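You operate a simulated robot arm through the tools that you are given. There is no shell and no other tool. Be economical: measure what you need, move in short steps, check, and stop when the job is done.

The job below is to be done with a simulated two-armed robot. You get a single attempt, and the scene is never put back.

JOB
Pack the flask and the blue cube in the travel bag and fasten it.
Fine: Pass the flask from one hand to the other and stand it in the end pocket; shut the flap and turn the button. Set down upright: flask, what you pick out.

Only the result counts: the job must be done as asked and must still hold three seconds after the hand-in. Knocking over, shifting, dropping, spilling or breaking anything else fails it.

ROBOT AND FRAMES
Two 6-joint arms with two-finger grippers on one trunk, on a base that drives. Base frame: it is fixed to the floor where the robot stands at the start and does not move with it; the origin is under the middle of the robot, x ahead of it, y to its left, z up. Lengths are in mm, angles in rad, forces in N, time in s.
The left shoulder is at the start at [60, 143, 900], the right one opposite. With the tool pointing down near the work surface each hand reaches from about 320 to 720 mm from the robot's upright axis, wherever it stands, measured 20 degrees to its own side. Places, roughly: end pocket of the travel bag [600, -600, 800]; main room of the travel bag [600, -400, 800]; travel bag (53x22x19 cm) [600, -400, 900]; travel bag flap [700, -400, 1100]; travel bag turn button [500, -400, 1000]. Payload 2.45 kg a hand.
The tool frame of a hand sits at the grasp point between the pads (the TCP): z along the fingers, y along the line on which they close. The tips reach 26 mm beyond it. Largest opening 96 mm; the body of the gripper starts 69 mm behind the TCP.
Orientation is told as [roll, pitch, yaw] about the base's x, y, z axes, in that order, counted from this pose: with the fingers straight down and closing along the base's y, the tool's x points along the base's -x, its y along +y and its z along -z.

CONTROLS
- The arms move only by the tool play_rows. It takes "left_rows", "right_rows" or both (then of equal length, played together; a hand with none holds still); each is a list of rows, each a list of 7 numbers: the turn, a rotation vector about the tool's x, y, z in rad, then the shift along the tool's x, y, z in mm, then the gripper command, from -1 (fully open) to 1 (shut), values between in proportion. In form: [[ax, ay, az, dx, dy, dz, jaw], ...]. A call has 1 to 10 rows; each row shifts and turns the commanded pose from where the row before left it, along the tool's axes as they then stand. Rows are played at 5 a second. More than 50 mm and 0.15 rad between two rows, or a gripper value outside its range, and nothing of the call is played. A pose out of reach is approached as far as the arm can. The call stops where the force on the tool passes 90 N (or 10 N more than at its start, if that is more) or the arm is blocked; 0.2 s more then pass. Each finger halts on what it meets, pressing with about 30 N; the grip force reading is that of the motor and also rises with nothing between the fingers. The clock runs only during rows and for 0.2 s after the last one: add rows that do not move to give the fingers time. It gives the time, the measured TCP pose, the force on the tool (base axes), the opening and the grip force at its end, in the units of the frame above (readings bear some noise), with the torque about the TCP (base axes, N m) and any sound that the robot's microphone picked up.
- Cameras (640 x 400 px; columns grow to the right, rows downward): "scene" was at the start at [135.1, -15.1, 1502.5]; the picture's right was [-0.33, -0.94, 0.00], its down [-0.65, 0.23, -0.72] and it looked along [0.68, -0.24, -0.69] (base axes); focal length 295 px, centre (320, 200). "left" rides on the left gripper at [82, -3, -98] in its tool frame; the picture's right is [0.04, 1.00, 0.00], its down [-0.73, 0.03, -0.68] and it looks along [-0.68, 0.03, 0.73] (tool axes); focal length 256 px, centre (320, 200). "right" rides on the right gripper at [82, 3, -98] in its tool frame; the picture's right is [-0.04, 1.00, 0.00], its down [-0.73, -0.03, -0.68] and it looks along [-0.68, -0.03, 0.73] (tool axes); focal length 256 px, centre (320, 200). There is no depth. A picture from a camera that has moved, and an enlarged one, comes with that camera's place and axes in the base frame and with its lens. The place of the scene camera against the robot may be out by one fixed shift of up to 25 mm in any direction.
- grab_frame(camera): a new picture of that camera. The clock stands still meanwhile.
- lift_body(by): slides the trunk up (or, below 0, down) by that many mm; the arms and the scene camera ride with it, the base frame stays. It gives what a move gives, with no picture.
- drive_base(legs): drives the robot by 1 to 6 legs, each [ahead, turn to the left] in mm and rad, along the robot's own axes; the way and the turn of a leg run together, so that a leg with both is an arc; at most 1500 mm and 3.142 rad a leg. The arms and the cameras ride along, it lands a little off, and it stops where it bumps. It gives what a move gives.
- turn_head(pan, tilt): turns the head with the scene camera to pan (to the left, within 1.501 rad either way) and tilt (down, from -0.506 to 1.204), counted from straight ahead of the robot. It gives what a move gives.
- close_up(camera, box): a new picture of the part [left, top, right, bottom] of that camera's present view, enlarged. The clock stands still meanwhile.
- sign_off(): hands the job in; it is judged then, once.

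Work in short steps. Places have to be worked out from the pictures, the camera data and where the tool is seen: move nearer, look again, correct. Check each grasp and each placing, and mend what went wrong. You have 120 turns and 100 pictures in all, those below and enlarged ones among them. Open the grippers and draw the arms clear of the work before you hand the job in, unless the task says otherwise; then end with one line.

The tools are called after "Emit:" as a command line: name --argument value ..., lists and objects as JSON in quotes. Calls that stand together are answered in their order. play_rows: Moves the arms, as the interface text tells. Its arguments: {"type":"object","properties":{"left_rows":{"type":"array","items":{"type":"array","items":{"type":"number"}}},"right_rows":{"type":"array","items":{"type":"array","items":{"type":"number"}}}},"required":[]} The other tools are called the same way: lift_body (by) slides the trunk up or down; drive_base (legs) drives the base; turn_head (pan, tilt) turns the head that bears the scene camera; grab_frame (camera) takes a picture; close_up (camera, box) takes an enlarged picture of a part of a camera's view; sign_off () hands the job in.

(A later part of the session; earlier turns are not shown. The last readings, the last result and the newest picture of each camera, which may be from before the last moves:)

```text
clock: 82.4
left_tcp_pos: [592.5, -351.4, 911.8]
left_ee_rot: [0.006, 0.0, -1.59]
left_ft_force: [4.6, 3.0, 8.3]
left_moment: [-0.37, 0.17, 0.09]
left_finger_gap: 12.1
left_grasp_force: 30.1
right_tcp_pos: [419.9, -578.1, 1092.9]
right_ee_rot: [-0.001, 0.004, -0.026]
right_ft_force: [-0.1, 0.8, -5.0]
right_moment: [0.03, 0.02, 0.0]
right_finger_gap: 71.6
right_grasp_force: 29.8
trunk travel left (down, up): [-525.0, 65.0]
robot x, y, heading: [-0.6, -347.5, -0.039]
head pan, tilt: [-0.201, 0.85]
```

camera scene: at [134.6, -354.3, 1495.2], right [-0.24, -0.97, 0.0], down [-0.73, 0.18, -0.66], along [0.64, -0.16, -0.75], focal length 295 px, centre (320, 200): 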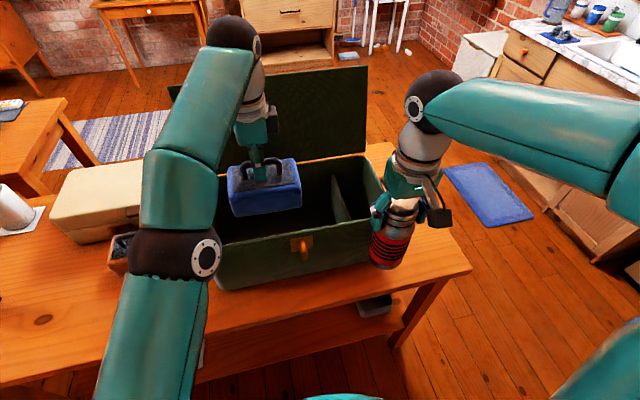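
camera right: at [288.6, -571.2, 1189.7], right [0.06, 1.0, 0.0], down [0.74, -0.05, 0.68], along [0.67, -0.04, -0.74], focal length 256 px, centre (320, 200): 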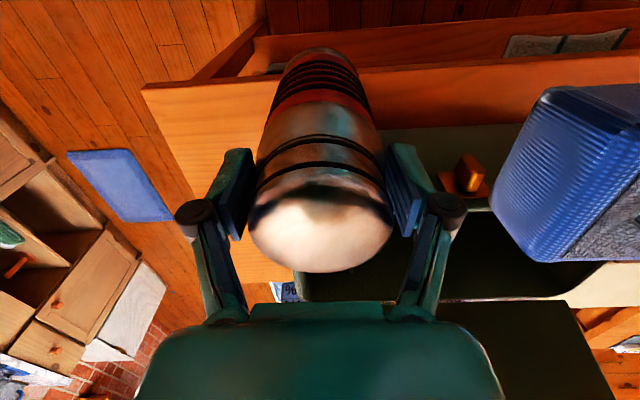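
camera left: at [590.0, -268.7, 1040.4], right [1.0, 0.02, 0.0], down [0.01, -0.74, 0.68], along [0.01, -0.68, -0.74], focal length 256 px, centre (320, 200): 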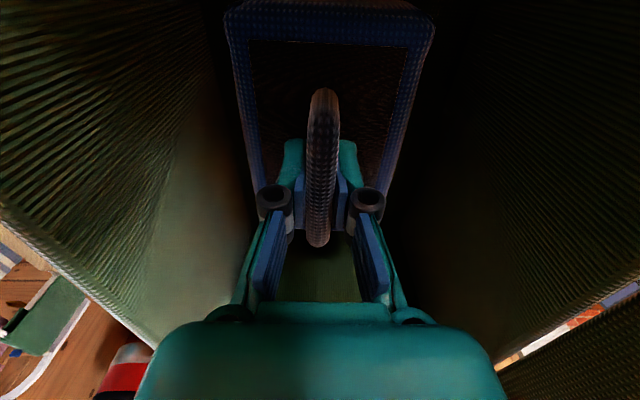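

The floor is felt (+8 N) at z 912. I'll release and rise.

Emit:
play_rows --left_rows '[[0, 0, 0, 0, 0, 0, -1], [0, 0, 0, 0, 0, 0, -1], [0, 0, 0, 0, 0, 0, -1], [0, 0, 0, 0, 0, -15, -1], [0, 0, 0, 0, 0, -25, -1], [0, 0, 0, 0, 0, -40, -1], [0, 0, 0, 0, 0, -40, -1], [0, 0, 0, 0, 0, -40, -1], [0, 0, 0, 0, 0, -35, -1]]'

Emit:
grab_frame --camera "left"

Emit:
grab_frame --camera "scene"

```text
clock: 84.4
left_tcp_pos: [590.2, -354.3, 1102.1]
left_ee_rot: [0.0, 0.002, -1.592]
left_ft_force: [-0.4, -0.3, -0.9]
left_moment: [-0.03, -0.02, -0.01]
left_finger_gap: 95.8
left_grasp_force: 0.0
left hand out of reach, approached as far as the arm can: row 9
right_tcp_pos: [418.8, -577.8, 1092.9]
right_ee_rot: [0.002, 0.007, -0.024]
right_ft_force: [-0.5, -1.2, -5.7]
right_moment: [0.07, 0.05, -0.02]
right_finger_gap: 71.4
right_grasp_force: 30.1
trunk travel left (down, up): [-525.0, 65.0]
robot x, y, heading: [0.8, -344.1, -0.042]
head pan, tilt: [-0.201, 0.85]
```

```text
42 pictures are left
camera left: at [588.5, -271.8, 1200.6], right [1.0, 0.02, 0.0], down [0.01, -0.74, 0.68], along [0.01, -0.68, -0.74], focal length 256 px, centre (320, 200)
```

left: 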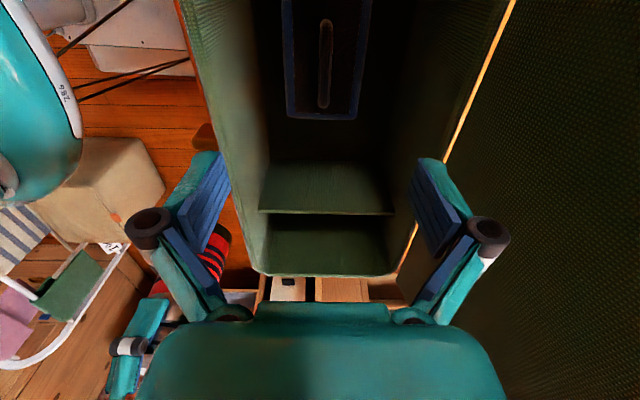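

```text
41 pictures are left
camera scene: at [134.6, -354.7, 1495.2], right [-0.24, -0.97, 0.0], down [-0.73, 0.18, -0.66], along [0.64, -0.16, -0.75], focal length 295 px, centre (320, 200)
```

scene: 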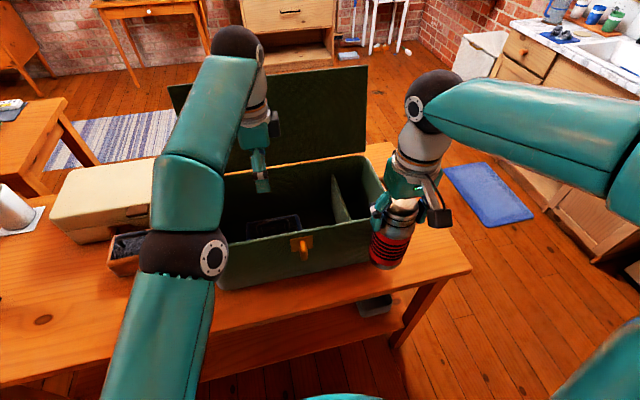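

The cube stands in the main room. I'll shift the left hand toward the pocket for a second view to measure the divider and end wall precisely.

Emit:
play_rows --left_rows '[[0, 0, 0, -40, -10, 0, -1], [0, 0, 0, -45, -10, 0, -1], [0, 0, 0, -45, -10, 0, -1], [0, 0, 0, 0, 0, 0, -1]]'

Emit:
grab_frame --camera "left"

```text
clock: 85.4
left_tcp_pos: [539.1, -451.4, 1090.7]
left_ee_rot: [-0.011, 0.0, -1.554]
left_ft_force: [-0.2, 0.0, 0.6]
left_moment: [-0.03, 0.0, 0.04]
left_finger_gap: 96.2
left_grasp_force: 0.2
left hand out of reach, approached as far as the arm can: row 1, 2, 3
right_tcp_pos: [419.4, -578.4, 1091.6]
right_ee_rot: [0.001, 0.005, -0.024]
right_ft_force: [-0.8, 0.8, -4.6]
right_moment: [0.0, 0.0, 0.02]
right_finger_gap: 71.2
right_grasp_force: 30.0
trunk travel left (down, up): [-525.0, 65.0]
robot x, y, heading: [1.4, -344.6, -0.036]
head pan, tilt: [-0.201, 0.85]
```

```text
40 pictures are left
camera left: at [535.0, -367.4, 1189.5], right [1.0, 0.06, -0.01], down [0.05, -0.73, 0.68], along [0.03, -0.68, -0.73], focal length 256 px, centre (320, 200)
```

left: 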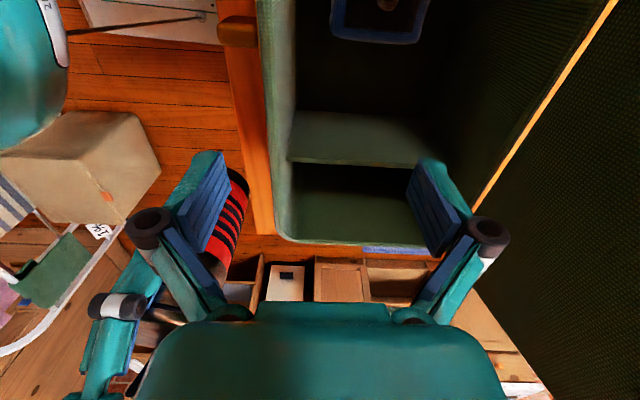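

The divider top is at y about -540, z 937, and the end wall at about -620, so the pocket is about 77 mm wide for the 71.5 mm flask. I'll move the left hand away, raise the trunk and yaw the flask hand so its fingers close along x.

Emit:
play_rows --left_rows '[[0, 0, 0, 35, -20, 0, -1], [0, 0, 0, 45, -20, 0, -1], [0, 0, 0, 45, -20, 0, -1], [0, 0, 0, 30, -20, 0, -1]]' --right_rows '[[0, 0, 0, 0, 0, 0, 1], [0, 0, 0, 0, 0, 0, 1], [0, 0, 0, 0, 0, 0, 1], [0, 0, 0, 0, 0, 0, 1]]'

Emit:
lift_body --by 62

Emit:
play_rows --right_rows '[[0, 0, -0.15, 0, 0, 0, 1], [0, 0, -0.15, 0, 0, 0, 1], [0, 0, -0.15, 0, 0, 0, 1], [0, 0, -0.15, 0, 0, 0, 1], [0, 0, -0.15, 0, 0, 0, 1], [0, 0, -0.15, 0, 0, 0, 1], [0, 0, -0.15, 0, 0, 0, 1], [0, 0, -0.15, 0, 0, 0, 1], [0, 0, -0.15, 0, 0, 0, 1], [0, 0, -0.15, 0, 0, 0, 1]]'

Emit:
grab_frame --camera "scene"

```text
clock: 86.4
left_tcp_pos: [447.7, -308.8, 1092.8]
left_ee_rot: [0.003, 0.001, -1.594]
left_ft_force: [-0.3, -0.4, 0.7]
left_moment: [-0.01, 0.01, -0.01]
left_finger_gap: 96.0
left_grasp_force: 0.0
right_tcp_pos: [418.2, -577.6, 1092.1]
right_ee_rot: [0.0, 0.004, -0.025]
right_ft_force: [0.7, -0.7, -6.6]
right_moment: [0.04, 0.04, 0.02]
right_finger_gap: 71.2
right_grasp_force: 30.3
trunk travel left (down, up): [-525.0, 65.0]
robot x, y, heading: [-3.1, -344.7, -0.034]
head pan, tilt: [-0.201, 0.85]
```

```text
clock: 87.5
left_tcp_pos: [448.4, -308.9, 1154.6]
left_ee_rot: [0.0, 0.002, -1.592]
left_ft_force: [-0.2, -1.1, 0.2]
left_moment: [-0.02, 0.01, 0.04]
left_finger_gap: 96.3
left_grasp_force: 0.0
right_tcp_pos: [419.3, -579.2, 1154.6]
right_ee_rot: [-0.001, 0.005, -0.025]
right_ft_force: [-0.4, -0.2, -6.0]
right_moment: [-0.04, 0.03, -0.02]
right_finger_gap: 71.3
right_grasp_force: 29.8
trunk travel left (down, up): [-587.0, 3.0]
robot x, y, heading: [3.0, -344.5, -0.037]
head pan, tilt: [-0.201, 0.85]
```

```text
clock: 89.7
left_tcp_pos: [448.6, -308.3, 1154.9]
left_ee_rot: [0.001, 0.002, -1.593]
left_ft_force: [-0.6, -0.9, -0.6]
left_moment: [0.01, 0.0, 0.0]
left_finger_gap: 95.9
left_grasp_force: 0.0
right_tcp_pos: [417.5, -578.2, 1154.7]
right_ee_rot: [0.007, -0.001, 1.477]
right_ft_force: [0.6, 0.2, -5.4]
right_moment: [-0.02, -0.03, -0.02]
right_finger_gap: 71.6
right_grasp_force: 29.7
trunk travel left (down, up): [-587.0, 3.0]
robot x, y, heading: [-0.6, -345.8, -0.038]
head pan, tilt: [-0.201, 0.85]
```

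```text
39 pictures are left
camera scene: at [134.0, -354.1, 1557.3], right [-0.24, -0.97, 0.0], down [-0.73, 0.18, -0.66], along [0.64, -0.16, -0.75], focal length 295 px, centre (320, 200)
```

scene: 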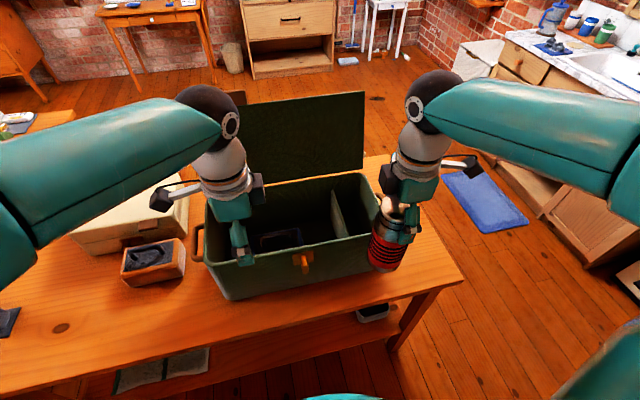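

The yaw is nearly right. I'll finish it and carry the flask over the pocket at height (bottom about z 1016).

Emit:
play_rows --right_rows '[[0, 0, -0.09, 0, 0, 0, 1], [0, 0, 0, 0, -15, 0, 1], [0, 0, 0, 0, -24, 0, 1], [0, 0, 0, 0, -24, 0, 1], [0, 0, 0, 1, -24, 0, 1], [0, 0, 0, 1, -24, 0, 1], [0, 0, 0, 1, -24, 0, 1], [0, 0, 0, 0, -24, 0, 1], [0, 0, 0, 0, -20, 0, 1], [0, 0, 0, 0, 0, 0, 1]]'

Emit:
grab_frame --camera "right"

Emit:
grab_frame --camera "left"

```text
clock: 91.9
left_tcp_pos: [448.3, -309.1, 1155.5]
left_ee_rot: [0.001, 0.002, -1.592]
left_ft_force: [-0.1, -0.4, 0.6]
left_moment: [0.02, -0.01, -0.03]
left_finger_gap: 95.8
left_grasp_force: 0.1
right_tcp_pos: [595.1, -582.3, 1153.6]
right_ee_rot: [0.004, -0.001, 1.563]
right_ft_force: [-0.6, -0.9, -5.7]
right_moment: [-0.02, -0.03, 0.0]
right_finger_gap: 71.5
right_grasp_force: 30.2
trunk travel left (down, up): [-587.0, 3.0]
robot x, y, heading: [-4.7, -341.8, -0.037]
head pan, tilt: [-0.201, 0.85]
```

```text
38 pictures are left
camera right: at [593.4, -664.7, 1250.9], right [-1.0, 0.05, 0.01], down [0.04, 0.73, 0.68], along [0.03, 0.68, -0.73], focal length 256 px, centre (320, 200)
```

right: 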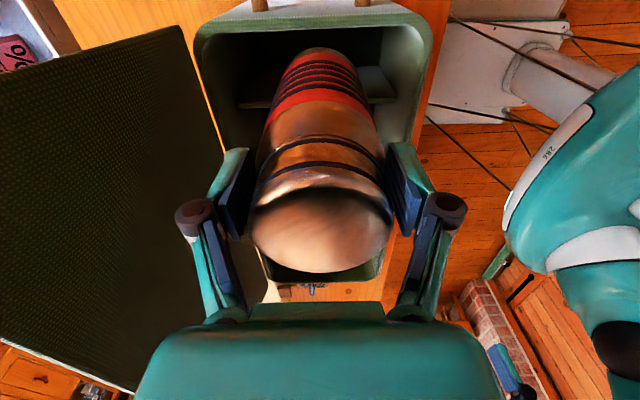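

```text
37 pictures are left
camera left: at [446.1, -226.6, 1253.4], right [1.0, 0.02, 0.0], down [0.01, -0.74, 0.68], along [0.01, -0.68, -0.74], focal length 256 px, centre (320, 200)
```

left: 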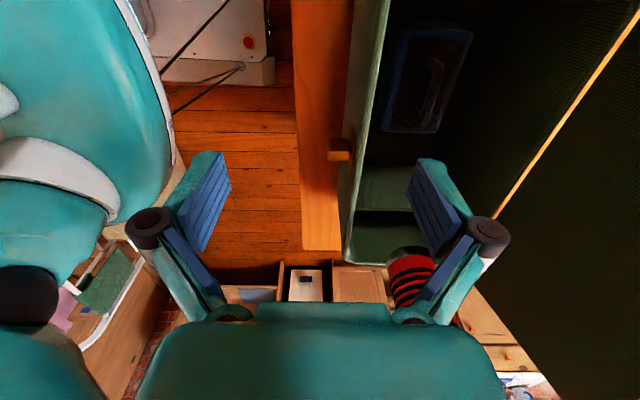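

The right camera sees both the end wall and the divider beside the flask's bottom. I'll enlarge that region.

Emit:
close_up --camera "right" --box '[180, 0, 460, 175]'

```text
2.29 times, centred on (320, 88) of right
camera zoom: at [593.4, -664.7, 1250.9], right [-1.0, 0.05, 0.01], down [0.04, 0.73, 0.68], along [0.03, 0.68, -0.73], focal length 585 px, centre (320, 457)
```

zoom: 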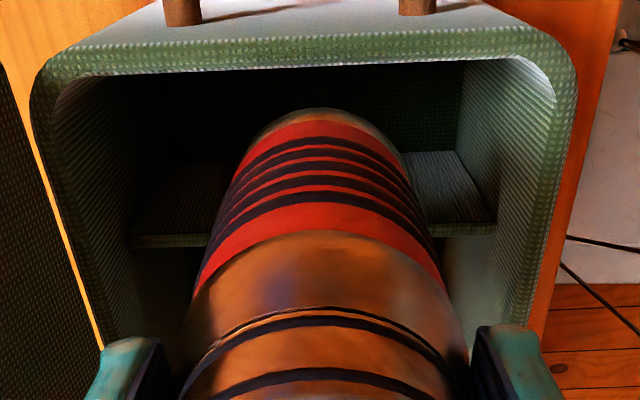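

The pocket runs from y -542.6 to -620.5 (78 mm), so its centre is -581.5. The flask is already centred there. I'll lower so its bottom is at the divider's top and recheck.

Emit:
play_rows --right_rows '[[0, 0, 0, 0, 0, 10, 1], [0, 0, 0, -0.5, 0, 15, 1], [0, 0, 0, 0, 0, 15, 1], [0, 0, 0, 0, 0, 15, 1], [0, 0, 0, 0, 0, 10, 1], [0, 0, 0, 0, 0, 5, 1], [0, 0, 0, 0, 0, 0, 1]]'

Emit:
close_up --camera "right" --box '[180, 0, 460, 175]'

```text
clock: 93.5
left_tcp_pos: [448.4, -308.9, 1155.4]
left_ee_rot: [-0.001, 0.001, -1.592]
left_ft_force: [0.5, -0.1, 1.0]
left_moment: [0.0, -0.01, -0.05]
left_finger_gap: 96.1
left_grasp_force: 0.2
right_tcp_pos: [598.3, -583.3, 1083.3]
right_ee_rot: [0.004, -0.001, 1.567]
right_ft_force: [0.7, 0.4, -3.8]
right_moment: [0.0, -0.03, 0.01]
right_finger_gap: 71.6
right_grasp_force: 30.1
trunk travel left (down, up): [-587.0, 3.0]
robot x, y, heading: [-0.8, -346.6, -0.037]
head pan, tilt: [-0.201, 0.85]
```

```text
2.29 times, centred on (320, 88) of right
camera zoom: at [594.5, -664.3, 1180.4], right [-1.0, 0.05, 0.0], down [0.04, 0.73, 0.68], along [0.03, 0.68, -0.73], focal length 585 px, centre (320, 457)
```

zoom: 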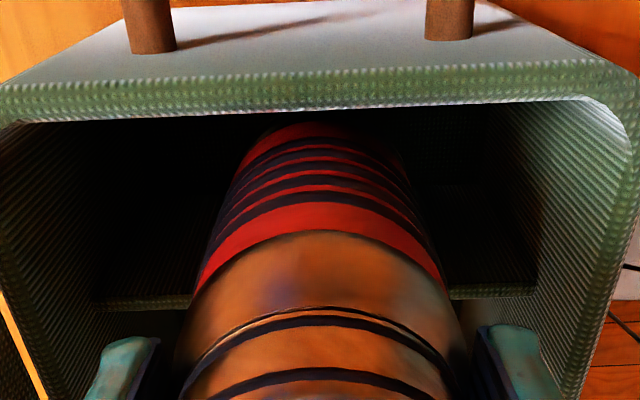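

The flask is past the rim without touching. I'll nudge +1 mm and lower slowly past the divider top, watching the force.

Emit:
play_rows --right_rows '[[0, 0, 0, -1, 0, 4, 1], [0, 0, 0, 0, 0, 6, 1], [0, 0, 0, 0, 0, 6, 1], [0, 0, 0, 0, 0, 6, 1], [0, 0, 0, 0, 0, 6, 1], [0, 0, 0, 0, 0, 0, 1]]'

```text
clock: 94.9
left_tcp_pos: [445.3, -309.1, 1156.4]
left_ee_rot: [0.005, 0.003, -1.592]
left_ft_force: [0.1, 0.7, 0.6]
left_moment: [-0.07, 0.01, 0.01]
left_finger_gap: 96.1
left_grasp_force: 0.1
right_tcp_pos: [596.1, -581.5, 1062.0]
right_ee_rot: [-0.011, -0.001, 1.563]
right_ft_force: [5.7, -10.6, 37.8]
right_moment: [0.44, -0.67, -0.23]
right_finger_gap: 71.5
right_grasp_force: 29.8
trunk travel left (down, up): [-587.0, 3.0]
robot x, y, heading: [2.7, -345.2, -0.033]
head pan, tilt: [-0.201, 0.85]
```

The force pattern shows the flask's bottom edge is meeting the divider top. I'll rise 15 mm, shift 3 mm toward the end wall, and try again.

Emit:
play_rows --right_rows '[[0, 0, 0, 0, 0, -10, 1], [0, 0, 0, 0, 0, -10, 1], [0, 0, 0, 3, 0, 0, 1], [0, 0, 0, 0, 0, 0, 1]]'

Emit:
close_up --camera "right" --box '[180, 0, 460, 175]'

Emit:
close_up --camera "scene" --box '[280, 140, 440, 280]'

```text
clock: 95.9
left_tcp_pos: [449.2, -309.1, 1156.5]
left_ee_rot: [0.0, 0.003, -1.592]
left_ft_force: [0.6, -0.6, 0.8]
left_moment: [-0.01, -0.03, 0.02]
left_finger_gap: 96.0
left_grasp_force: 0.1
right_tcp_pos: [597.2, -583.7, 1074.6]
right_ee_rot: [0.007, 0.0, 1.564]
right_ft_force: [0.0, -0.2, -5.1]
right_moment: [-0.01, 0.01, 0.01]
right_finger_gap: 71.0
right_grasp_force: 30.1
trunk travel left (down, up): [-587.0, 3.0]
robot x, y, heading: [-2.4, -345.2, -0.039]
head pan, tilt: [-0.201, 0.85]
```

```text
2.29 times, centred on (320, 88) of right
camera zoom: at [594.4, -665.4, 1172.2], right [-1.0, 0.05, 0.01], down [0.04, 0.73, 0.68], along [0.03, 0.68, -0.73], focal length 585 px, centre (320, 457)
```

zoom: 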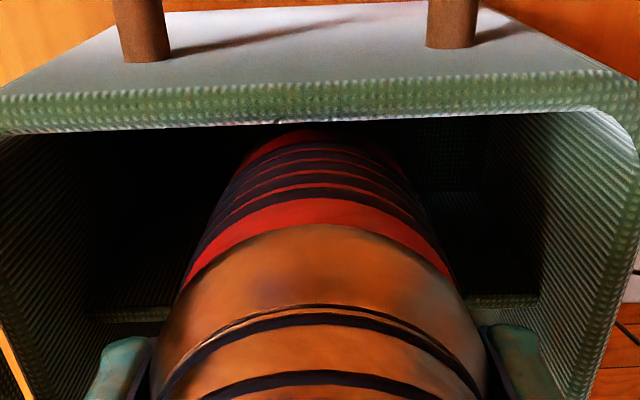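

```text
2.86 times, centred on (360, 210) of scene
camera zoom: at [134.4, -354.0, 1557.2], right [-0.24, -0.97, 0.0], down [-0.73, 0.18, -0.66], along [0.64, -0.16, -0.75], focal length 843 px, centre (206, 171)
```

zoom: 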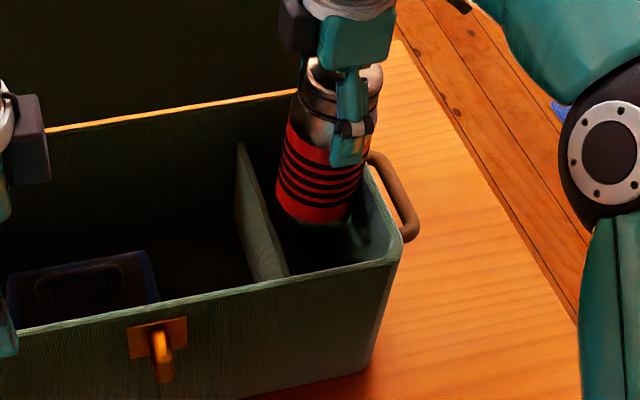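

The flask may be leaning slightly, with its bottom toward the divider. I'll enlarge to measure the tilt.

Emit:
close_up --camera "scene" --box '[345, 150, 415, 225]'

Emit:
grab_frame --camera "right"

```text
5.33 times, centred on (380, 188) of scene
camera zoom: at [134.4, -354.0, 1557.2], right [-0.24, -0.97, 0.0], down [-0.73, 0.18, -0.66], along [0.64, -0.16, -0.75], focal length 1573 px, centre (0, 267)
```

zoom: 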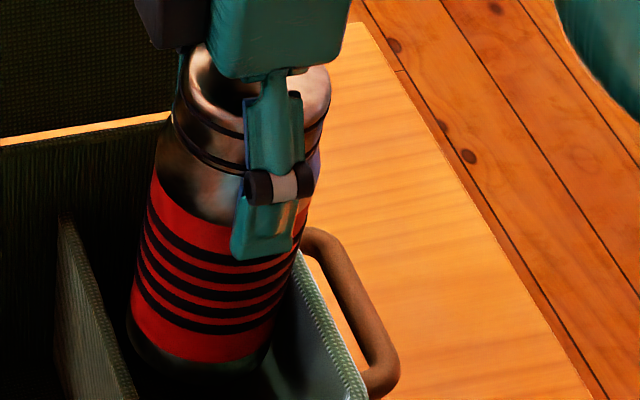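

```text
31 pictures are left
camera right: at [594.4, -665.4, 1172.2], right [-1.0, 0.05, 0.01], down [0.04, 0.73, 0.68], along [0.03, 0.68, -0.73], focal length 256 px, centre (320, 200)
```

right: 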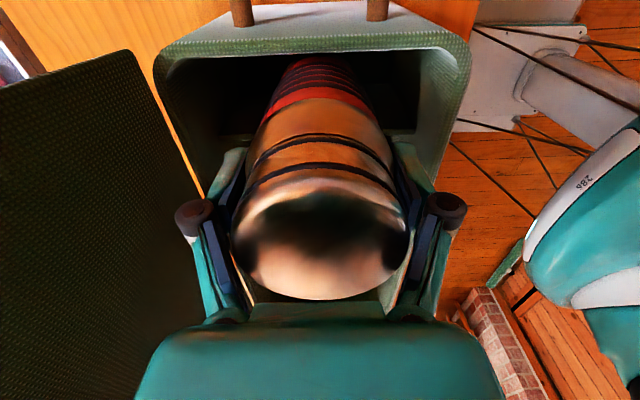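

The flask has slid up about 12 mm in the grip and leans about 0.09 rad with its bottom toward the divider. I'll tilt the hand to straighten it, with a small y shift, and look again.

Emit:
play_rows --right_rows '[[0, 0, 0, 0, 0, -8, 1], [0, 0.045, 0, -2, 0, 0, 1], [0, 0.045, 0, -1.5, 0, 0, 1], [0, 0, 0, 0, 0, 0, 1]]'

Emit:
close_up --camera "scene" --box '[345, 150, 415, 225]'

Emit:
grab_frame --camera "right"

```text
clock: 96.9
left_tcp_pos: [449.2, -309.5, 1155.0]
left_ee_rot: [0.001, 0.001, -1.592]
left_ft_force: [0.4, -0.1, -0.1]
left_moment: [0.03, 0.0, -0.03]
left_finger_gap: 95.9
left_grasp_force: 0.1
right_tcp_pos: [598.6, -579.8, 1084.6]
right_ee_rot: [0.005, 0.09, 1.563]
right_ft_force: [0.2, 0.2, -5.1]
right_moment: [0.09, -0.03, 0.03]
right_finger_gap: 71.2
right_grasp_force: 29.5
trunk travel left (down, up): [-587.0, 3.0]
robot x, y, heading: [2.8, -345.6, -0.033]
head pan, tilt: [-0.201, 0.85]
```

```text
5.33 times, centred on (380, 188) of scene
camera zoom: at [134.5, -354.0, 1557.2], right [-0.24, -0.97, 0.0], down [-0.73, 0.18, -0.66], along [0.64, -0.16, -0.75], focal length 1573 px, centre (0, 267)
```

zoom: 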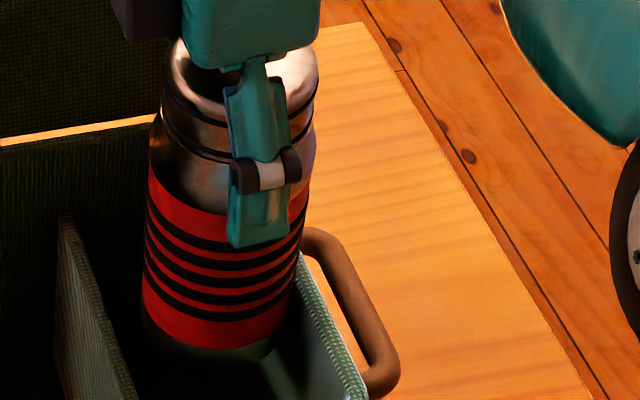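

```text
29 pictures are left
camera right: at [594.9, -652.3, 1188.1], right [-1.0, 0.04, 0.0], down [0.04, 0.79, 0.61], along [0.03, 0.61, -0.79], focal length 256 px, centre (320, 200)
```

right: 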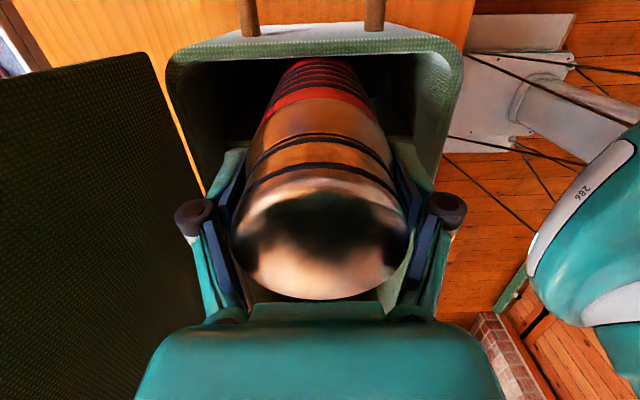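

The flask is now upright with its axis at y about -581.5. I'll lower straight down in base z, 6 mm per row.

Emit:
play_rows --right_rows '[[0, 0, 0, -0.54, 0, 6, 1], [0, 0, 0, -0.54, 0, 6, 1], [0, 0, 0, -0.54, 0, 6, 1], [0, 0, 0, -0.54, 0, 6, 1], [0, 0, 0, -0.54, 0, 6, 1], [0, 0, 0, -0.36, 0, 4, 1], [0, 0, 0, 0, 0, 0, 1]]'

```text
clock: 98.5
left_tcp_pos: [448.2, -308.9, 1155.2]
left_ee_rot: [0.0, 0.001, -1.592]
left_ft_force: [0.8, 0.0, 0.1]
left_moment: [0.01, -0.01, -0.01]
left_finger_gap: 96.2
left_grasp_force: 0.0
right_tcp_pos: [598.1, -580.1, 1050.6]
right_ee_rot: [0.006, 0.09, 1.567]
right_ft_force: [-0.1, 3.2, -4.8]
right_moment: [0.33, 0.02, -0.02]
right_finger_gap: 71.1
right_grasp_force: 30.0
trunk travel left (down, up): [-587.0, 3.0]
robot x, y, heading: [-3.1, -345.1, -0.037]
head pan, tilt: [-0.201, 0.85]
```

It's past the divider top with only a light end-wall touch (Fy +3). I'll shift 1 mm away from the wall and continue down.

Emit:
play_rows --right_rows '[[0, 0, 0, -1.5, 0, 5, 1], [0, 0, 0, -0.6, 0, 7, 1], [0, 0, 0, -0.6, 0, 7, 1], [0, 0, 0, -0.6, 0, 7, 1], [0, 0, 0, -0.6, 0, 7, 1], [0, 0, 0, -0.6, 0, 7, 1], [0, 0, 0, 0, 0, 0, 1]]'

```text
clock: 100.1
left_tcp_pos: [449.0, -308.3, 1155.1]
left_ee_rot: [-0.001, 0.001, -1.591]
left_ft_force: [-0.4, 0.2, -0.9]
left_moment: [0.02, 0.0, 0.02]
left_finger_gap: 95.9
left_grasp_force: 0.1
right_tcp_pos: [597.1, -579.5, 1009.0]
right_ee_rot: [0.007, 0.09, 1.566]
right_ft_force: [0.1, -0.7, -5.5]
right_moment: [0.0, 0.01, 0.02]
right_finger_gap: 71.2
right_grasp_force: 29.8
trunk travel left (down, up): [-587.0, 3.0]
robot x, y, heading: [1.3, -343.1, -0.033]
head pan, tilt: [-0.201, 0.85]
```

It's sliding freely with no contact force. I'll continue down toward the floor.

Emit:
play_rows --right_rows '[[0, 0, 0, -0.7, 0, 8, 1], [0, 0, 0, -0.7, 0, 8, 1], [0, 0, 0, -0.7, 0, 8, 1], [0, 0, 0, -0.7, 0, 8, 1], [0, 0, 0, -0.7, 0, 8, 1], [0, 0, 0, -0.7, 0, 8, 1], [0, 0, 0, -0.4, 0, 5, 1], [0, 0, 0, 0, 0, 0, 1]]'

Emit:
play_rows --right_rows '[[0, 0, 0, -0.3, 0, 4, 1], [0, 0, 0, -0.3, 0, 4, 1], [0, 0, 0, -0.3, 0, 4, 1], [0, 0, 0, 0, 0, 0, 1]]'

```text
clock: 101.9
left_tcp_pos: [449.3, -309.0, 1154.9]
left_ee_rot: [0.001, 0.001, -1.593]
left_ft_force: [0.4, -0.2, 0.0]
left_moment: [-0.02, 0.0, 0.02]
left_finger_gap: 95.9
left_grasp_force: 0.2
right_tcp_pos: [597.2, -579.3, 955.4]
right_ee_rot: [0.005, 0.089, 1.566]
right_ft_force: [0.1, 0.4, -6.7]
right_moment: [0.03, 0.01, -0.02]
right_finger_gap: 71.2
right_grasp_force: 29.4
trunk travel left (down, up): [-587.0, 3.0]
robot x, y, heading: [3.7, -345.4, -0.036]
head pan, tilt: [-0.201, 0.85]
```

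```text
clock: 102.9
left_tcp_pos: [448.0, -309.6, 1154.6]
left_ee_rot: [0.0, 0.002, -1.592]
left_ft_force: [0.1, 0.5, -0.6]
left_moment: [0.0, 0.0, 0.02]
left_finger_gap: 95.9
left_grasp_force: 0.0
right_tcp_pos: [598.7, -580.4, 944.5]
right_ee_rot: [0.007, 0.091, 1.567]
right_ft_force: [-1.1, -0.9, -4.9]
right_moment: [0.0, -0.02, 0.01]
right_finger_gap: 71.0
right_grasp_force: 30.3
trunk travel left (down, up): [-587.0, 3.0]
robot x, y, heading: [1.2, -346.2, -0.039]
head pan, tilt: [-0.201, 0.85]
```

Still hanging free at z 944.5. I'll go down in small steps until the floor carries it.

Emit:
play_rows --right_rows '[[0, 0, 0, -0.3, 0, 3, 1], [0, 0, 0, -0.3, 0, 3, 1], [0, 0, 0, -0.3, 0, 3, 1], [0, 0, 0, -0.2, 0, 2, 1], [0, 0, 0, 0, 0, 0, 1]]'

```text
clock: 104.1
left_tcp_pos: [447.3, -308.0, 1155.7]
left_ee_rot: [0.001, 0.002, -1.592]
left_ft_force: [0.2, 0.3, 1.1]
left_moment: [-0.01, 0.04, 0.04]
left_finger_gap: 96.0
left_grasp_force: 0.0
right_tcp_pos: [596.4, -578.9, 936.1]
right_ee_rot: [-0.001, 0.09, 1.564]
right_ft_force: [-2.1, 0.2, 15.2]
right_moment: [0.66, 0.27, 0.04]
right_finger_gap: 71.2
right_grasp_force: 30.0
trunk travel left (down, up): [-587.0, 3.0]
robot x, y, heading: [-1.7, -345.1, -0.035]
head pan, tilt: [-0.201, 0.85]
```

The floor is carrying the flask (+15 N). I'll open and rise straight up.

Emit:
play_rows --right_rows '[[0, 0, 0, 0, 0, 0, -1], [0, 0, 0, 0, 0, 0, -1], [0, 0, 0, 0, 0, 0, -1], [0, 0, 0, 0.9, 0, -10, -1], [0, 0, 0, 1.8, 0, -20, -1], [0, 0, 0, 3.6, 0, -40, -1], [0, 0, 0, 3.6, 0, -40, -1], [0, 0, 0, 3.6, 0, -40, -1]]'

Emit:
grab_frame --camera "right"

Emit:
grab_frame --camera "scene"

```text
clock: 105.9
left_tcp_pos: [447.7, -308.6, 1154.2]
left_ee_rot: [0.002, 0.002, -1.593]
left_ft_force: [0.2, 0.1, 1.0]
left_moment: [-0.01, -0.01, -0.02]
left_finger_gap: 96.0
left_grasp_force: 0.2
right_tcp_pos: [597.5, -580.2, 1083.1]
right_ee_rot: [0.005, 0.091, 1.566]
right_ft_force: [0.8, 1.1, 0.6]
right_moment: [0.0, -0.03, -0.04]
right_finger_gap: 95.8
right_grasp_force: 0.0
trunk travel left (down, up): [-587.0, 3.0]
robot x, y, heading: [1.5, -345.0, -0.039]
head pan, tilt: [-0.201, 0.85]
```

```text
28 pictures are left
camera right: at [594.4, -652.1, 1187.9], right [-1.0, 0.04, 0.0], down [0.04, 0.79, 0.61], along [0.03, 0.61, -0.79], focal length 256 px, centre (320, 200)
```

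right: 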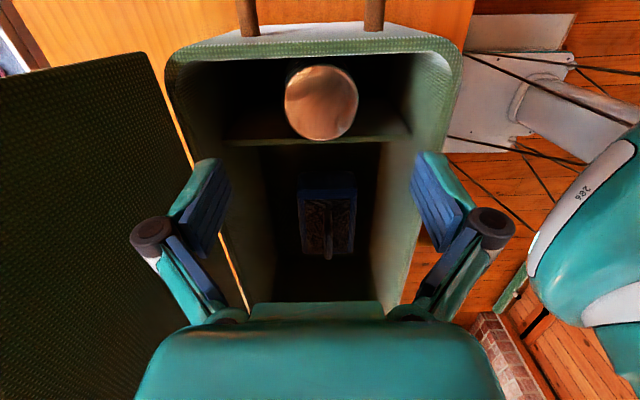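

```text
27 pictures are left
camera scene: at [133.2, -353.6, 1557.3], right [-0.24, -0.97, 0.0], down [-0.73, 0.18, -0.66], along [0.64, -0.16, -0.75], focal length 295 px, centre (320, 200)
```

scene: 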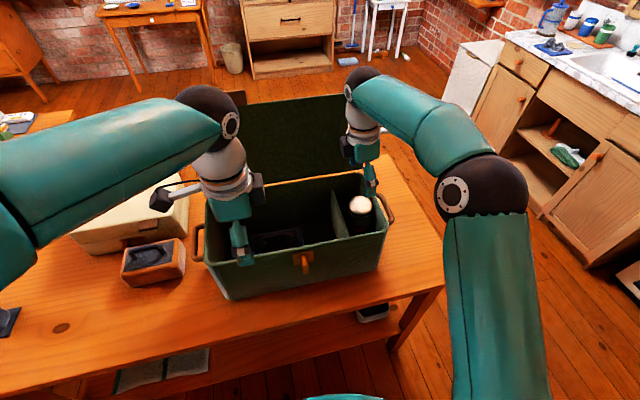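

Both items stand inside upright. The flap hinges at the back and leans away, with its top edge near x 830, z 1150, out of reach from the front. I'll pull the right hand back with fingers closed, then drive around to the table's right end, where the floor is free, to push the flap from behind.

Emit:
play_rows --right_rows '[[0, -0.045, 0, 3, 0, -30, -1], [0, -0.045, 0, 0, 20, -20, -1], [0, 0, 0, 0, 45, 0, 1], [0, 0, 0, 0, 45, 0, 1], [0, 0, 0, 0, 45, 0, 1], [0, 0, 0, 0, 40, 0, 1]]'

Emit:
drive_base --legs '[[-170, 0]]'

Emit:
turn_head --pan -1.3 --tilt 0.55

Emit:
grab_frame --camera "scene"

```text
clock: 107.3
left_tcp_pos: [447.8, -309.1, 1154.9]
left_ee_rot: [0.001, 0.003, -1.591]
left_ft_force: [-1.3, -0.5, 0.3]
left_moment: [-0.01, -0.01, -0.01]
left_finger_gap: 96.0
left_grasp_force: 0.1
right_tcp_pos: [403.0, -577.7, 1134.5]
right_ee_rot: [0.001, -0.001, 1.564]
right_ft_force: [-0.5, -0.2, 0.3]
right_moment: [-0.02, -0.03, -0.01]
right_finger_gap: 0.1
right_grasp_force: 28.1
trunk travel left (down, up): [-587.0, 3.0]
robot x, y, heading: [3.6, -346.1, -0.035]
head pan, tilt: [-0.201, 0.85]
```

```text
clock: 108.7
left_tcp_pos: [277.7, -302.3, 1154.5]
left_ee_rot: [0.003, 0.001, -1.589]
left_ft_force: [0.1, -0.8, 0.0]
left_moment: [-0.02, -0.01, -0.01]
left_finger_gap: 96.2
left_grasp_force: 0.0
right_tcp_pos: [233.6, -571.1, 1134.2]
right_ee_rot: [0.002, -0.001, 1.567]
right_ft_force: [-0.3, -0.1, 0.6]
right_moment: [0.0, -0.06, 0.0]
right_finger_gap: 0.1
right_grasp_force: 28.6
trunk travel left (down, up): [-587.0, 3.0]
robot x, y, heading: [-167.1, -341.5, -0.036]
head pan, tilt: [-0.201, 0.85]
```

```text
clock: 110.1
left_tcp_pos: [277.5, -302.0, 1154.3]
left_ee_rot: [0.0, 0.003, -1.589]
left_ft_force: [0.2, 0.3, 0.1]
left_moment: [-0.01, 0.0, -0.02]
left_finger_gap: 96.1
left_grasp_force: 0.0
right_tcp_pos: [234.6, -570.3, 1133.8]
right_ee_rot: [0.002, -0.001, 1.567]
right_ft_force: [0.9, -0.8, -1.2]
right_moment: [0.02, 0.01, 0.01]
right_finger_gap: 0.0
right_grasp_force: 28.6
trunk travel left (down, up): [-587.0, 3.0]
robot x, y, heading: [-171.8, -341.3, -0.038]
head pan, tilt: [-1.3, 0.55]
```

```text
26 pictures are left
camera scene: at [-90.6, -416.5, 1582.7], right [-0.97, -0.23, 0.0], down [-0.12, 0.51, -0.85], along [0.2, -0.83, -0.52], focal length 295 px, centre (320, 200)
```

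scene: 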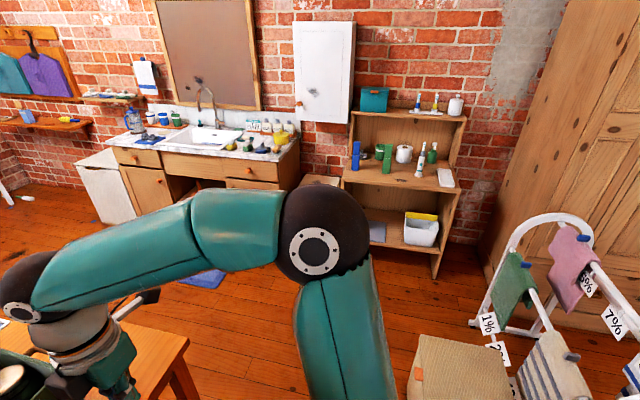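

The way along the right side is open (cabinets are beyond y -2000). I'll turn right to about -1.4 rad and check where I land.

Emit:
drive_base --legs '[[0, -1.36]]'

```text
clock: 113.8
left_tcp_pos: [0.8, -761.6, 1155.9]
left_ee_rot: [0.001, 0.003, -2.856]
left_ft_force: [-1.0, -0.6, 0.0]
left_moment: [0.05, -0.05, -0.01]
left_finger_gap: 96.0
left_grasp_force: 0.1
right_tcp_pos: [-270.1, -800.4, 1135.2]
right_ee_rot: [0.005, -0.005, 0.298]
right_ft_force: [-0.3, -0.6, -0.5]
right_moment: [0.0, -0.05, -0.02]
right_finger_gap: 0.0
right_grasp_force: 28.3
trunk travel left (down, up): [-587.0, 3.0]
robot x, y, heading: [-116.5, -330.5, -1.333]
head pan, tilt: [-1.3, 0.55]
stopped in leg 1: the robot was blocked; the commanded pose is now the measured one
```

Nearly there. I'll turn a little more, then drive down alongside the table end.

Emit:
drive_base --legs '[[0, -0.13], [820, 0]]'

Emit:
drive_base --legs '[[0, 1.45]]'

Emit:
turn_head --pan 0.6 --tilt 0.7

Emit:
grab_frame --camera "scene"

```text
clock: 118.9
left_tcp_pos: [39.1, -1593.2, 1157.5]
left_ee_rot: [-0.001, 0.002, -2.98]
left_ft_force: [-0.4, -0.7, 0.2]
left_moment: [0.03, 0.03, 0.01]
left_finger_gap: 96.2
left_grasp_force: 0.1
right_tcp_pos: [-232.4, -1597.2, 1134.9]
right_ee_rot: [0.004, 0.001, 0.177]
right_ft_force: [0.5, -0.7, 0.3]
right_moment: [0.04, 0.0, 0.01]
right_finger_gap: 0.3
right_grasp_force: 28.9
trunk travel left (down, up): [-587.0, 3.0]
robot x, y, heading: [-24.7, -1148.8, -1.457]
head pan, tilt: [-1.3, 0.55]
```

```text
clock: 120.2
left_tcp_pos: [89.2, -1581.7, 1157.8]
left_ee_rot: [0.0, -0.001, -2.865]
left_ft_force: [0.3, 1.0, -0.2]
left_moment: [-0.01, 0.04, 0.02]
left_finger_gap: 96.0
left_grasp_force: 0.1
right_tcp_pos: [-179.4, -1617.2, 1136.5]
right_ee_rot: [0.005, -0.001, 0.29]
right_ft_force: [0.0, 0.2, 0.4]
right_moment: [0.04, 0.0, 0.02]
right_finger_gap: 0.1
right_grasp_force: 28.7
trunk travel left (down, up): [-587.0, 3.0]
robot x, y, heading: [-30.6, -1150.2, -1.348]
head pan, tilt: [-1.3, 0.55]
stopped in leg 1: the robot was blocked; the commanded pose is now the measured one
```

```text
clock: 122.1
left_tcp_pos: [87.7, -1580.7, 1157.4]
left_ee_rot: [0.001, 0.002, -2.865]
left_ft_force: [0.5, -0.7, 0.3]
left_moment: [0.0, 0.01, 0.0]
left_finger_gap: 96.1
left_grasp_force: 0.1
right_tcp_pos: [-181.4, -1618.1, 1136.4]
right_ee_rot: [0.005, 0.001, 0.289]
right_ft_force: [-0.1, 0.5, -0.7]
right_moment: [0.01, 0.01, 0.0]
right_finger_gap: 0.0
right_grasp_force: 28.4
trunk travel left (down, up): [-587.0, 3.0]
robot x, y, heading: [-31.4, -1149.9, -1.342]
head pan, tilt: [0.6, 0.7]
```

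```text
25 pictures are left
camera scene: at [41.8, -1254.9, 1569.6], right [-0.68, -0.73, 0.0], down [-0.47, 0.44, -0.76], along [0.56, -0.52, -0.64], focal length 295 px, centre (320, 200)
```

scene: 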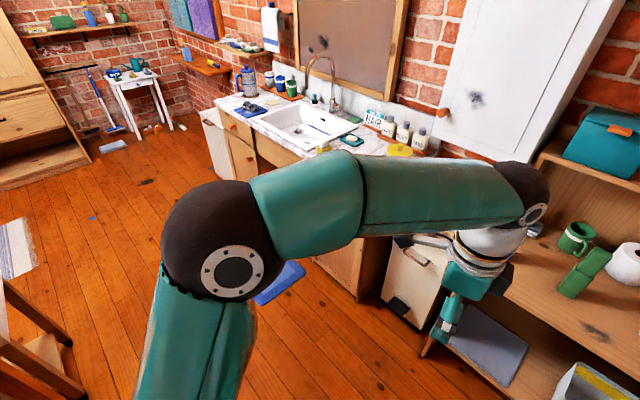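

The turn was stopped after 0.1 rad without any visible contact. I'll retry, with a slight reverse first in case the base touches something ahead.

Emit:
drive_base --legs '[[-40, 0], [0, 0.7]]'

```text
clock: 124.3
left_tcp_pos: [227.6, -1479.9, 1157.4]
left_ee_rot: [0.0, 0.0, -2.524]
left_ft_force: [1.2, 0.0, 0.1]
left_moment: [-0.01, 0.09, 0.0]
left_finger_gap: 95.7
left_grasp_force: 0.1
right_tcp_pos: [-14.7, -1606.4, 1136.9]
right_ee_rot: [0.004, 0.001, 0.634]
right_ft_force: [1.0, -0.1, 0.0]
right_moment: [-0.06, 0.07, -0.02]
right_finger_gap: 0.0
right_grasp_force: 28.7
trunk travel left (down, up): [-587.0, 3.0]
robot x, y, heading: [-41.6, -1116.2, -1.062]
head pan, tilt: [0.6, 0.7]
stopped in leg 2: the robot was blocked; the commanded pose is now the measured one
```

It does progress, so I'll keep turning in smaller legs.

Emit:
drive_base --legs '[[0, 0.3], [0, 0.3], [0, 0.3]]'

```text
clock: 125.0
left_tcp_pos: [224.0, -1480.7, 1158.8]
left_ee_rot: [0.002, 0.004, -2.527]
left_ft_force: [0.2, 0.5, 0.8]
left_moment: [0.0, -0.01, 0.03]
left_finger_gap: 96.2
left_grasp_force: 0.0
right_tcp_pos: [-17.8, -1607.9, 1137.5]
right_ee_rot: [0.003, -0.002, 0.631]
right_ft_force: [-0.4, -0.5, 0.4]
right_moment: [0.03, 0.01, 0.01]
right_finger_gap: 0.2
right_grasp_force: 28.8
trunk travel left (down, up): [-587.0, 3.0]
robot x, y, heading: [-40.7, -1118.8, -1.056]
head pan, tilt: [0.6, 0.7]
stopped in leg 1: the robot was blocked; the commanded pose is now the measured one
```

Blocked again at this heading. I'll look at both sides near the base to find the obstacle.

Emit:
turn_head --pan 1.3 --tilt 1.1

Emit:
grab_frame --camera "scene"

Emit:
turn_head --pan -1.0 --tilt 0.95

Emit:
grab_frame --camera "scene"

```text
clock: 126.1
left_tcp_pos: [222.7, -1481.7, 1158.2]
left_ee_rot: [0.001, 0.002, -2.524]
left_ft_force: [-0.3, -0.9, 0.4]
left_moment: [0.0, 0.03, 0.05]
left_finger_gap: 96.1
left_grasp_force: 0.0
right_tcp_pos: [-17.6, -1606.7, 1139.0]
right_ee_rot: [0.002, -0.002, 0.632]
right_ft_force: [0.3, -0.9, -0.2]
right_moment: [0.0, 0.02, -0.02]
right_finger_gap: 0.2
right_grasp_force: 28.2
trunk travel left (down, up): [-587.0, 3.0]
robot x, y, heading: [-39.2, -1116.1, -1.054]
head pan, tilt: [1.3, 1.1]
```

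```text
24 pictures are left
camera scene: at [49.1, -1143.6, 1539.6], right [0.24, -0.97, 0.0], down [-0.86, -0.21, -0.45], along [0.44, 0.11, -0.89], focal length 295 px, centre (320, 200)
```

scene: 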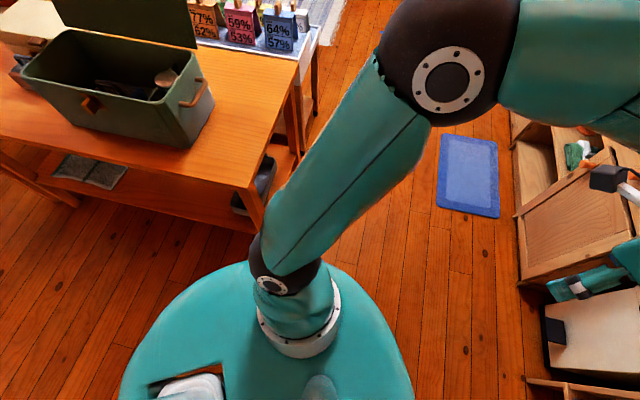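

```text
clock: 128.2
left_tcp_pos: [224.1, -1482.8, 1158.4]
left_ee_rot: [0.002, 0.005, -2.524]
left_ft_force: [-0.2, -0.5, 0.3]
left_moment: [0.0, -0.05, 0.0]
left_finger_gap: 96.2
left_grasp_force: 0.0
right_tcp_pos: [-17.5, -1607.0, 1137.5]
right_ee_rot: [0.002, -0.001, 0.633]
right_ft_force: [0.4, -0.5, -0.5]
right_moment: [0.02, 0.01, -0.02]
right_finger_gap: 0.1
right_grasp_force: 28.6
trunk travel left (down, up): [-587.0, 3.0]
robot x, y, heading: [-38.5, -1117.0, -1.054]
head pan, tilt: [-1.0, 0.949]
```

```text
23 pictures are left
camera scene: at [-46.2, -1223.0, 1549.8], right [-0.88, 0.47, 0.0], down [0.38, 0.72, -0.58], along [-0.27, -0.51, -0.81], focal length 295 px, centre (320, 200)
```

scene: 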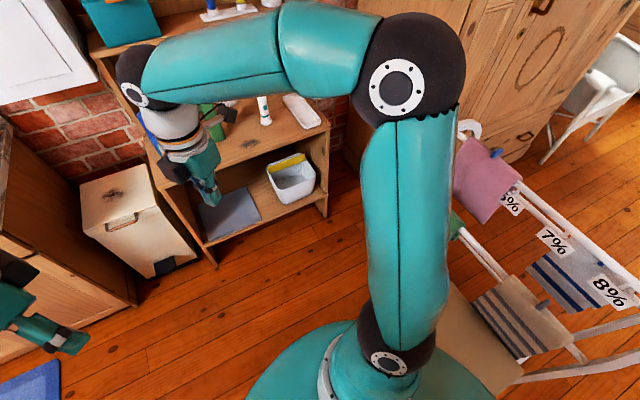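

I see it now: the base is wide (about ±480 mm sideways), and its left side met the table's corner. I'll drive forward away from the table first and then turn.

Emit:
drive_base --legs '[[190, 0], [0, 0.5]]'

```text
clock: 131.4
left_tcp_pos: [465.3, -1470.9, 1158.8]
left_ee_rot: [0.001, 0.004, -2.009]
left_ft_force: [0.1, -0.2, 0.0]
left_moment: [0.0, 0.0, 0.01]
left_finger_gap: 96.0
left_grasp_force: 0.0
right_tcp_pos: [316.0, -1699.1, 1138.7]
right_ee_rot: [0.003, -0.001, 1.149]
right_ft_force: [-0.3, 0.3, -0.7]
right_moment: [0.0, -0.02, 0.02]
right_finger_gap: 0.0
right_grasp_force: 28.4
trunk travel left (down, up): [-587.0, 3.0]
robot x, y, heading: [43.3, -1301.9, -0.54]
head pan, tilt: [-1.0, 0.949]
```

It's free now. I'll straighten to heading 0, drive along the table end, then turn left toward the bag.

Emit:
drive_base --legs '[[0, 0.54], [517, 0], [0, 1.31]]'

Emit:
turn_head --pan 0.0 --tilt 0.75

Emit:
grab_frame --camera "scene"

```text
clock: 139.8
left_tcp_pos: [609.8, -845.2, 1159.5]
left_ee_rot: [0.001, 0.003, -0.156]
left_ft_force: [-0.2, -0.6, 0.8]
left_moment: [0.0, 0.03, 0.02]
left_finger_gap: 95.8
left_grasp_force: 0.0
right_tcp_pos: [870.7, -923.4, 1138.1]
right_ee_rot: [0.003, -0.002, 3.0]
right_ft_force: [0.1, -0.8, 0.1]
right_moment: [-0.01, 0.01, 0.02]
right_finger_gap: 0.0
right_grasp_force: 28.5
trunk travel left (down, up): [-587.0, 3.0]
robot x, y, heading: [613.1, -1308.8, 1.308]
head pan, tilt: [-1.0, 0.949]
```

```text
clock: 141.1
left_tcp_pos: [610.8, -844.1, 1160.7]
left_ee_rot: [0.0, 0.002, -0.157]
left_ft_force: [0.2, 0.5, 0.3]
left_moment: [0.0, -0.01, 0.01]
left_finger_gap: 95.9
left_grasp_force: 0.1
right_tcp_pos: [871.9, -924.0, 1139.5]
right_ee_rot: [0.001, -0.002, 3.0]
right_ft_force: [0.0, -0.6, 0.3]
right_moment: [-0.01, 0.01, 0.01]
right_finger_gap: 0.1
right_grasp_force: 28.3
trunk travel left (down, up): [-587.0, 3.0]
robot x, y, heading: [612.3, -1306.7, 1.31]
head pan, tilt: [0.0, 0.75]
```

```text
22 pictures are left
camera scene: at [650.7, -1156.7, 1565.3], right [0.97, -0.26, 0.0], down [-0.18, -0.66, -0.73], along [0.19, 0.71, -0.68], focal length 295 px, centre (320, 200)
```

scene: 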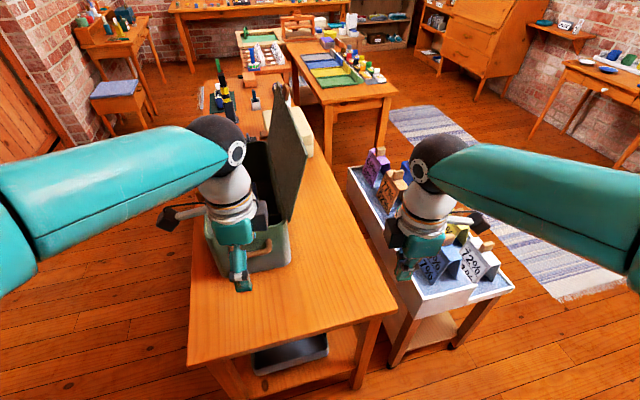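

From here I see the flap edge-on: hinge near x 711, z 985, top edge near x 768, z 1197. I'll drive 140 mm ahead to get within reach behind it.

Emit:
drive_base --legs '[[140, 0]]'

Emit:
grab_frame --camera "right"

```text
clock: 142.4
left_tcp_pos: [646.2, -704.5, 1159.7]
left_ee_rot: [0.001, 0.004, -0.152]
left_ft_force: [0.2, 0.3, -0.8]
left_moment: [-0.01, 0.01, -0.01]
left_finger_gap: 96.4
left_grasp_force: 0.0
right_tcp_pos: [907.5, -783.5, 1138.3]
right_ee_rot: [0.005, 0.0, 3.002]
right_ft_force: [0.3, 0.4, -0.4]
right_moment: [-0.07, -0.01, 0.0]
right_finger_gap: 0.2
right_grasp_force: 28.3
trunk travel left (down, up): [-587.0, 3.0]
robot x, y, heading: [651.8, -1169.0, 1.31]
head pan, tilt: [0.0, 0.75]
```

```text
21 pictures are left
camera right: at [988.3, -797.2, 1235.5], right [-0.18, -0.98, 0.01], down [-0.72, 0.13, 0.68], along [-0.67, 0.12, -0.73], focal length 256 px, centre (320, 200)
```

right: 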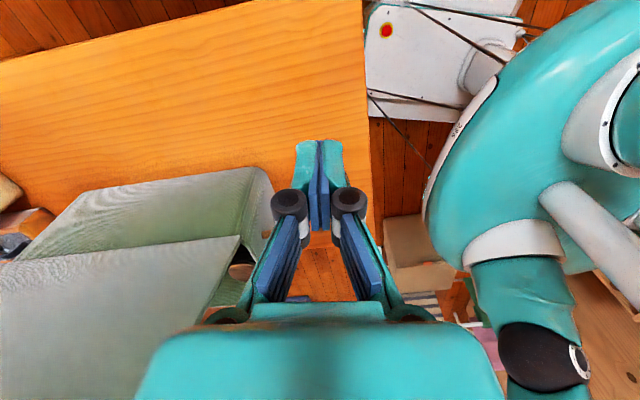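

The right camera shows the flap's back: hinge corner (716, -628, 992), nearly upright, leaning back about 10°. I'll move the right hand's closed fingers in behind its right part.

Emit:
play_rows --right_rows '[[0, 0, 0, -14, -34, 6, 1], [0, 0, 0, -16, -36, 6, 1], [0, 0, 0, -16, -36, 6, 1], [0, 0, 0, -16, -36, 6, 1], [0, 0, 0, -16, -20, 4, 1]]'

Emit:
grab_frame --camera "right"

Emit:
grab_frame --camera "scene"

```text
clock: 143.6
left_tcp_pos: [645.5, -705.5, 1158.6]
left_ee_rot: [-0.001, 0.004, -0.153]
left_ft_force: [0.4, -0.6, -0.5]
left_moment: [0.0, -0.02, -0.03]
left_finger_gap: 96.0
left_grasp_force: 0.1
right_tcp_pos: [851.1, -615.3, 1111.7]
right_ee_rot: [0.005, 0.0, 3.0]
right_ft_force: [0.1, 1.0, -0.3]
right_moment: [0.0, -0.01, 0.0]
right_finger_gap: 0.1
right_grasp_force: 29.0
trunk travel left (down, up): [-587.0, 3.0]
robot x, y, heading: [649.9, -1170.0, 1.31]
head pan, tilt: [0.0, 0.75]
```

```text
20 pictures are left
camera right: at [931.9, -629.3, 1208.3], right [-0.18, -0.98, 0.0], down [-0.72, 0.13, 0.68], along [-0.67, 0.12, -0.73], focal length 256 px, centre (320, 200)
```

right: 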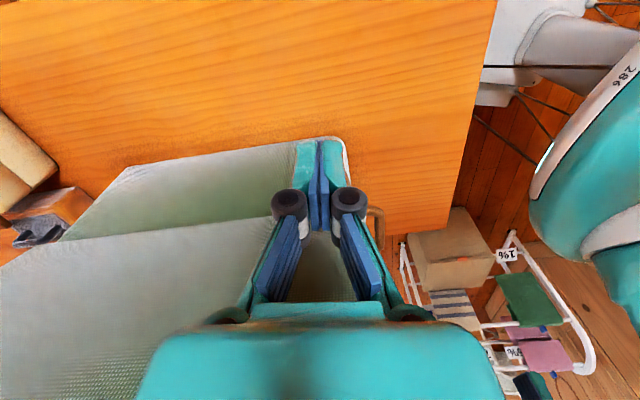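

```text
19 pictures are left
camera scene: at [686.0, -1017.1, 1565.3], right [0.97, -0.26, 0.0], down [-0.18, -0.66, -0.73], along [0.19, 0.71, -0.68], focal length 295 px, centre (320, 200)
```

scene: 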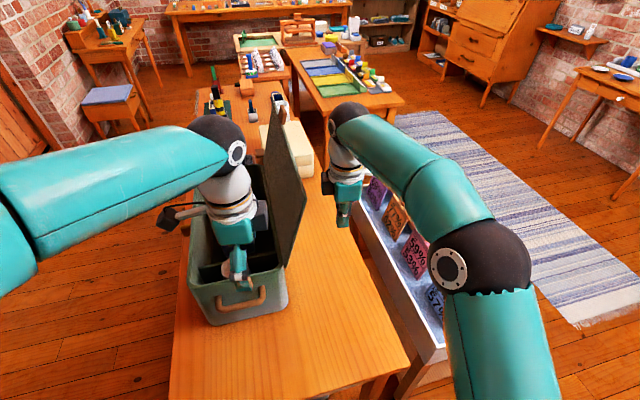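

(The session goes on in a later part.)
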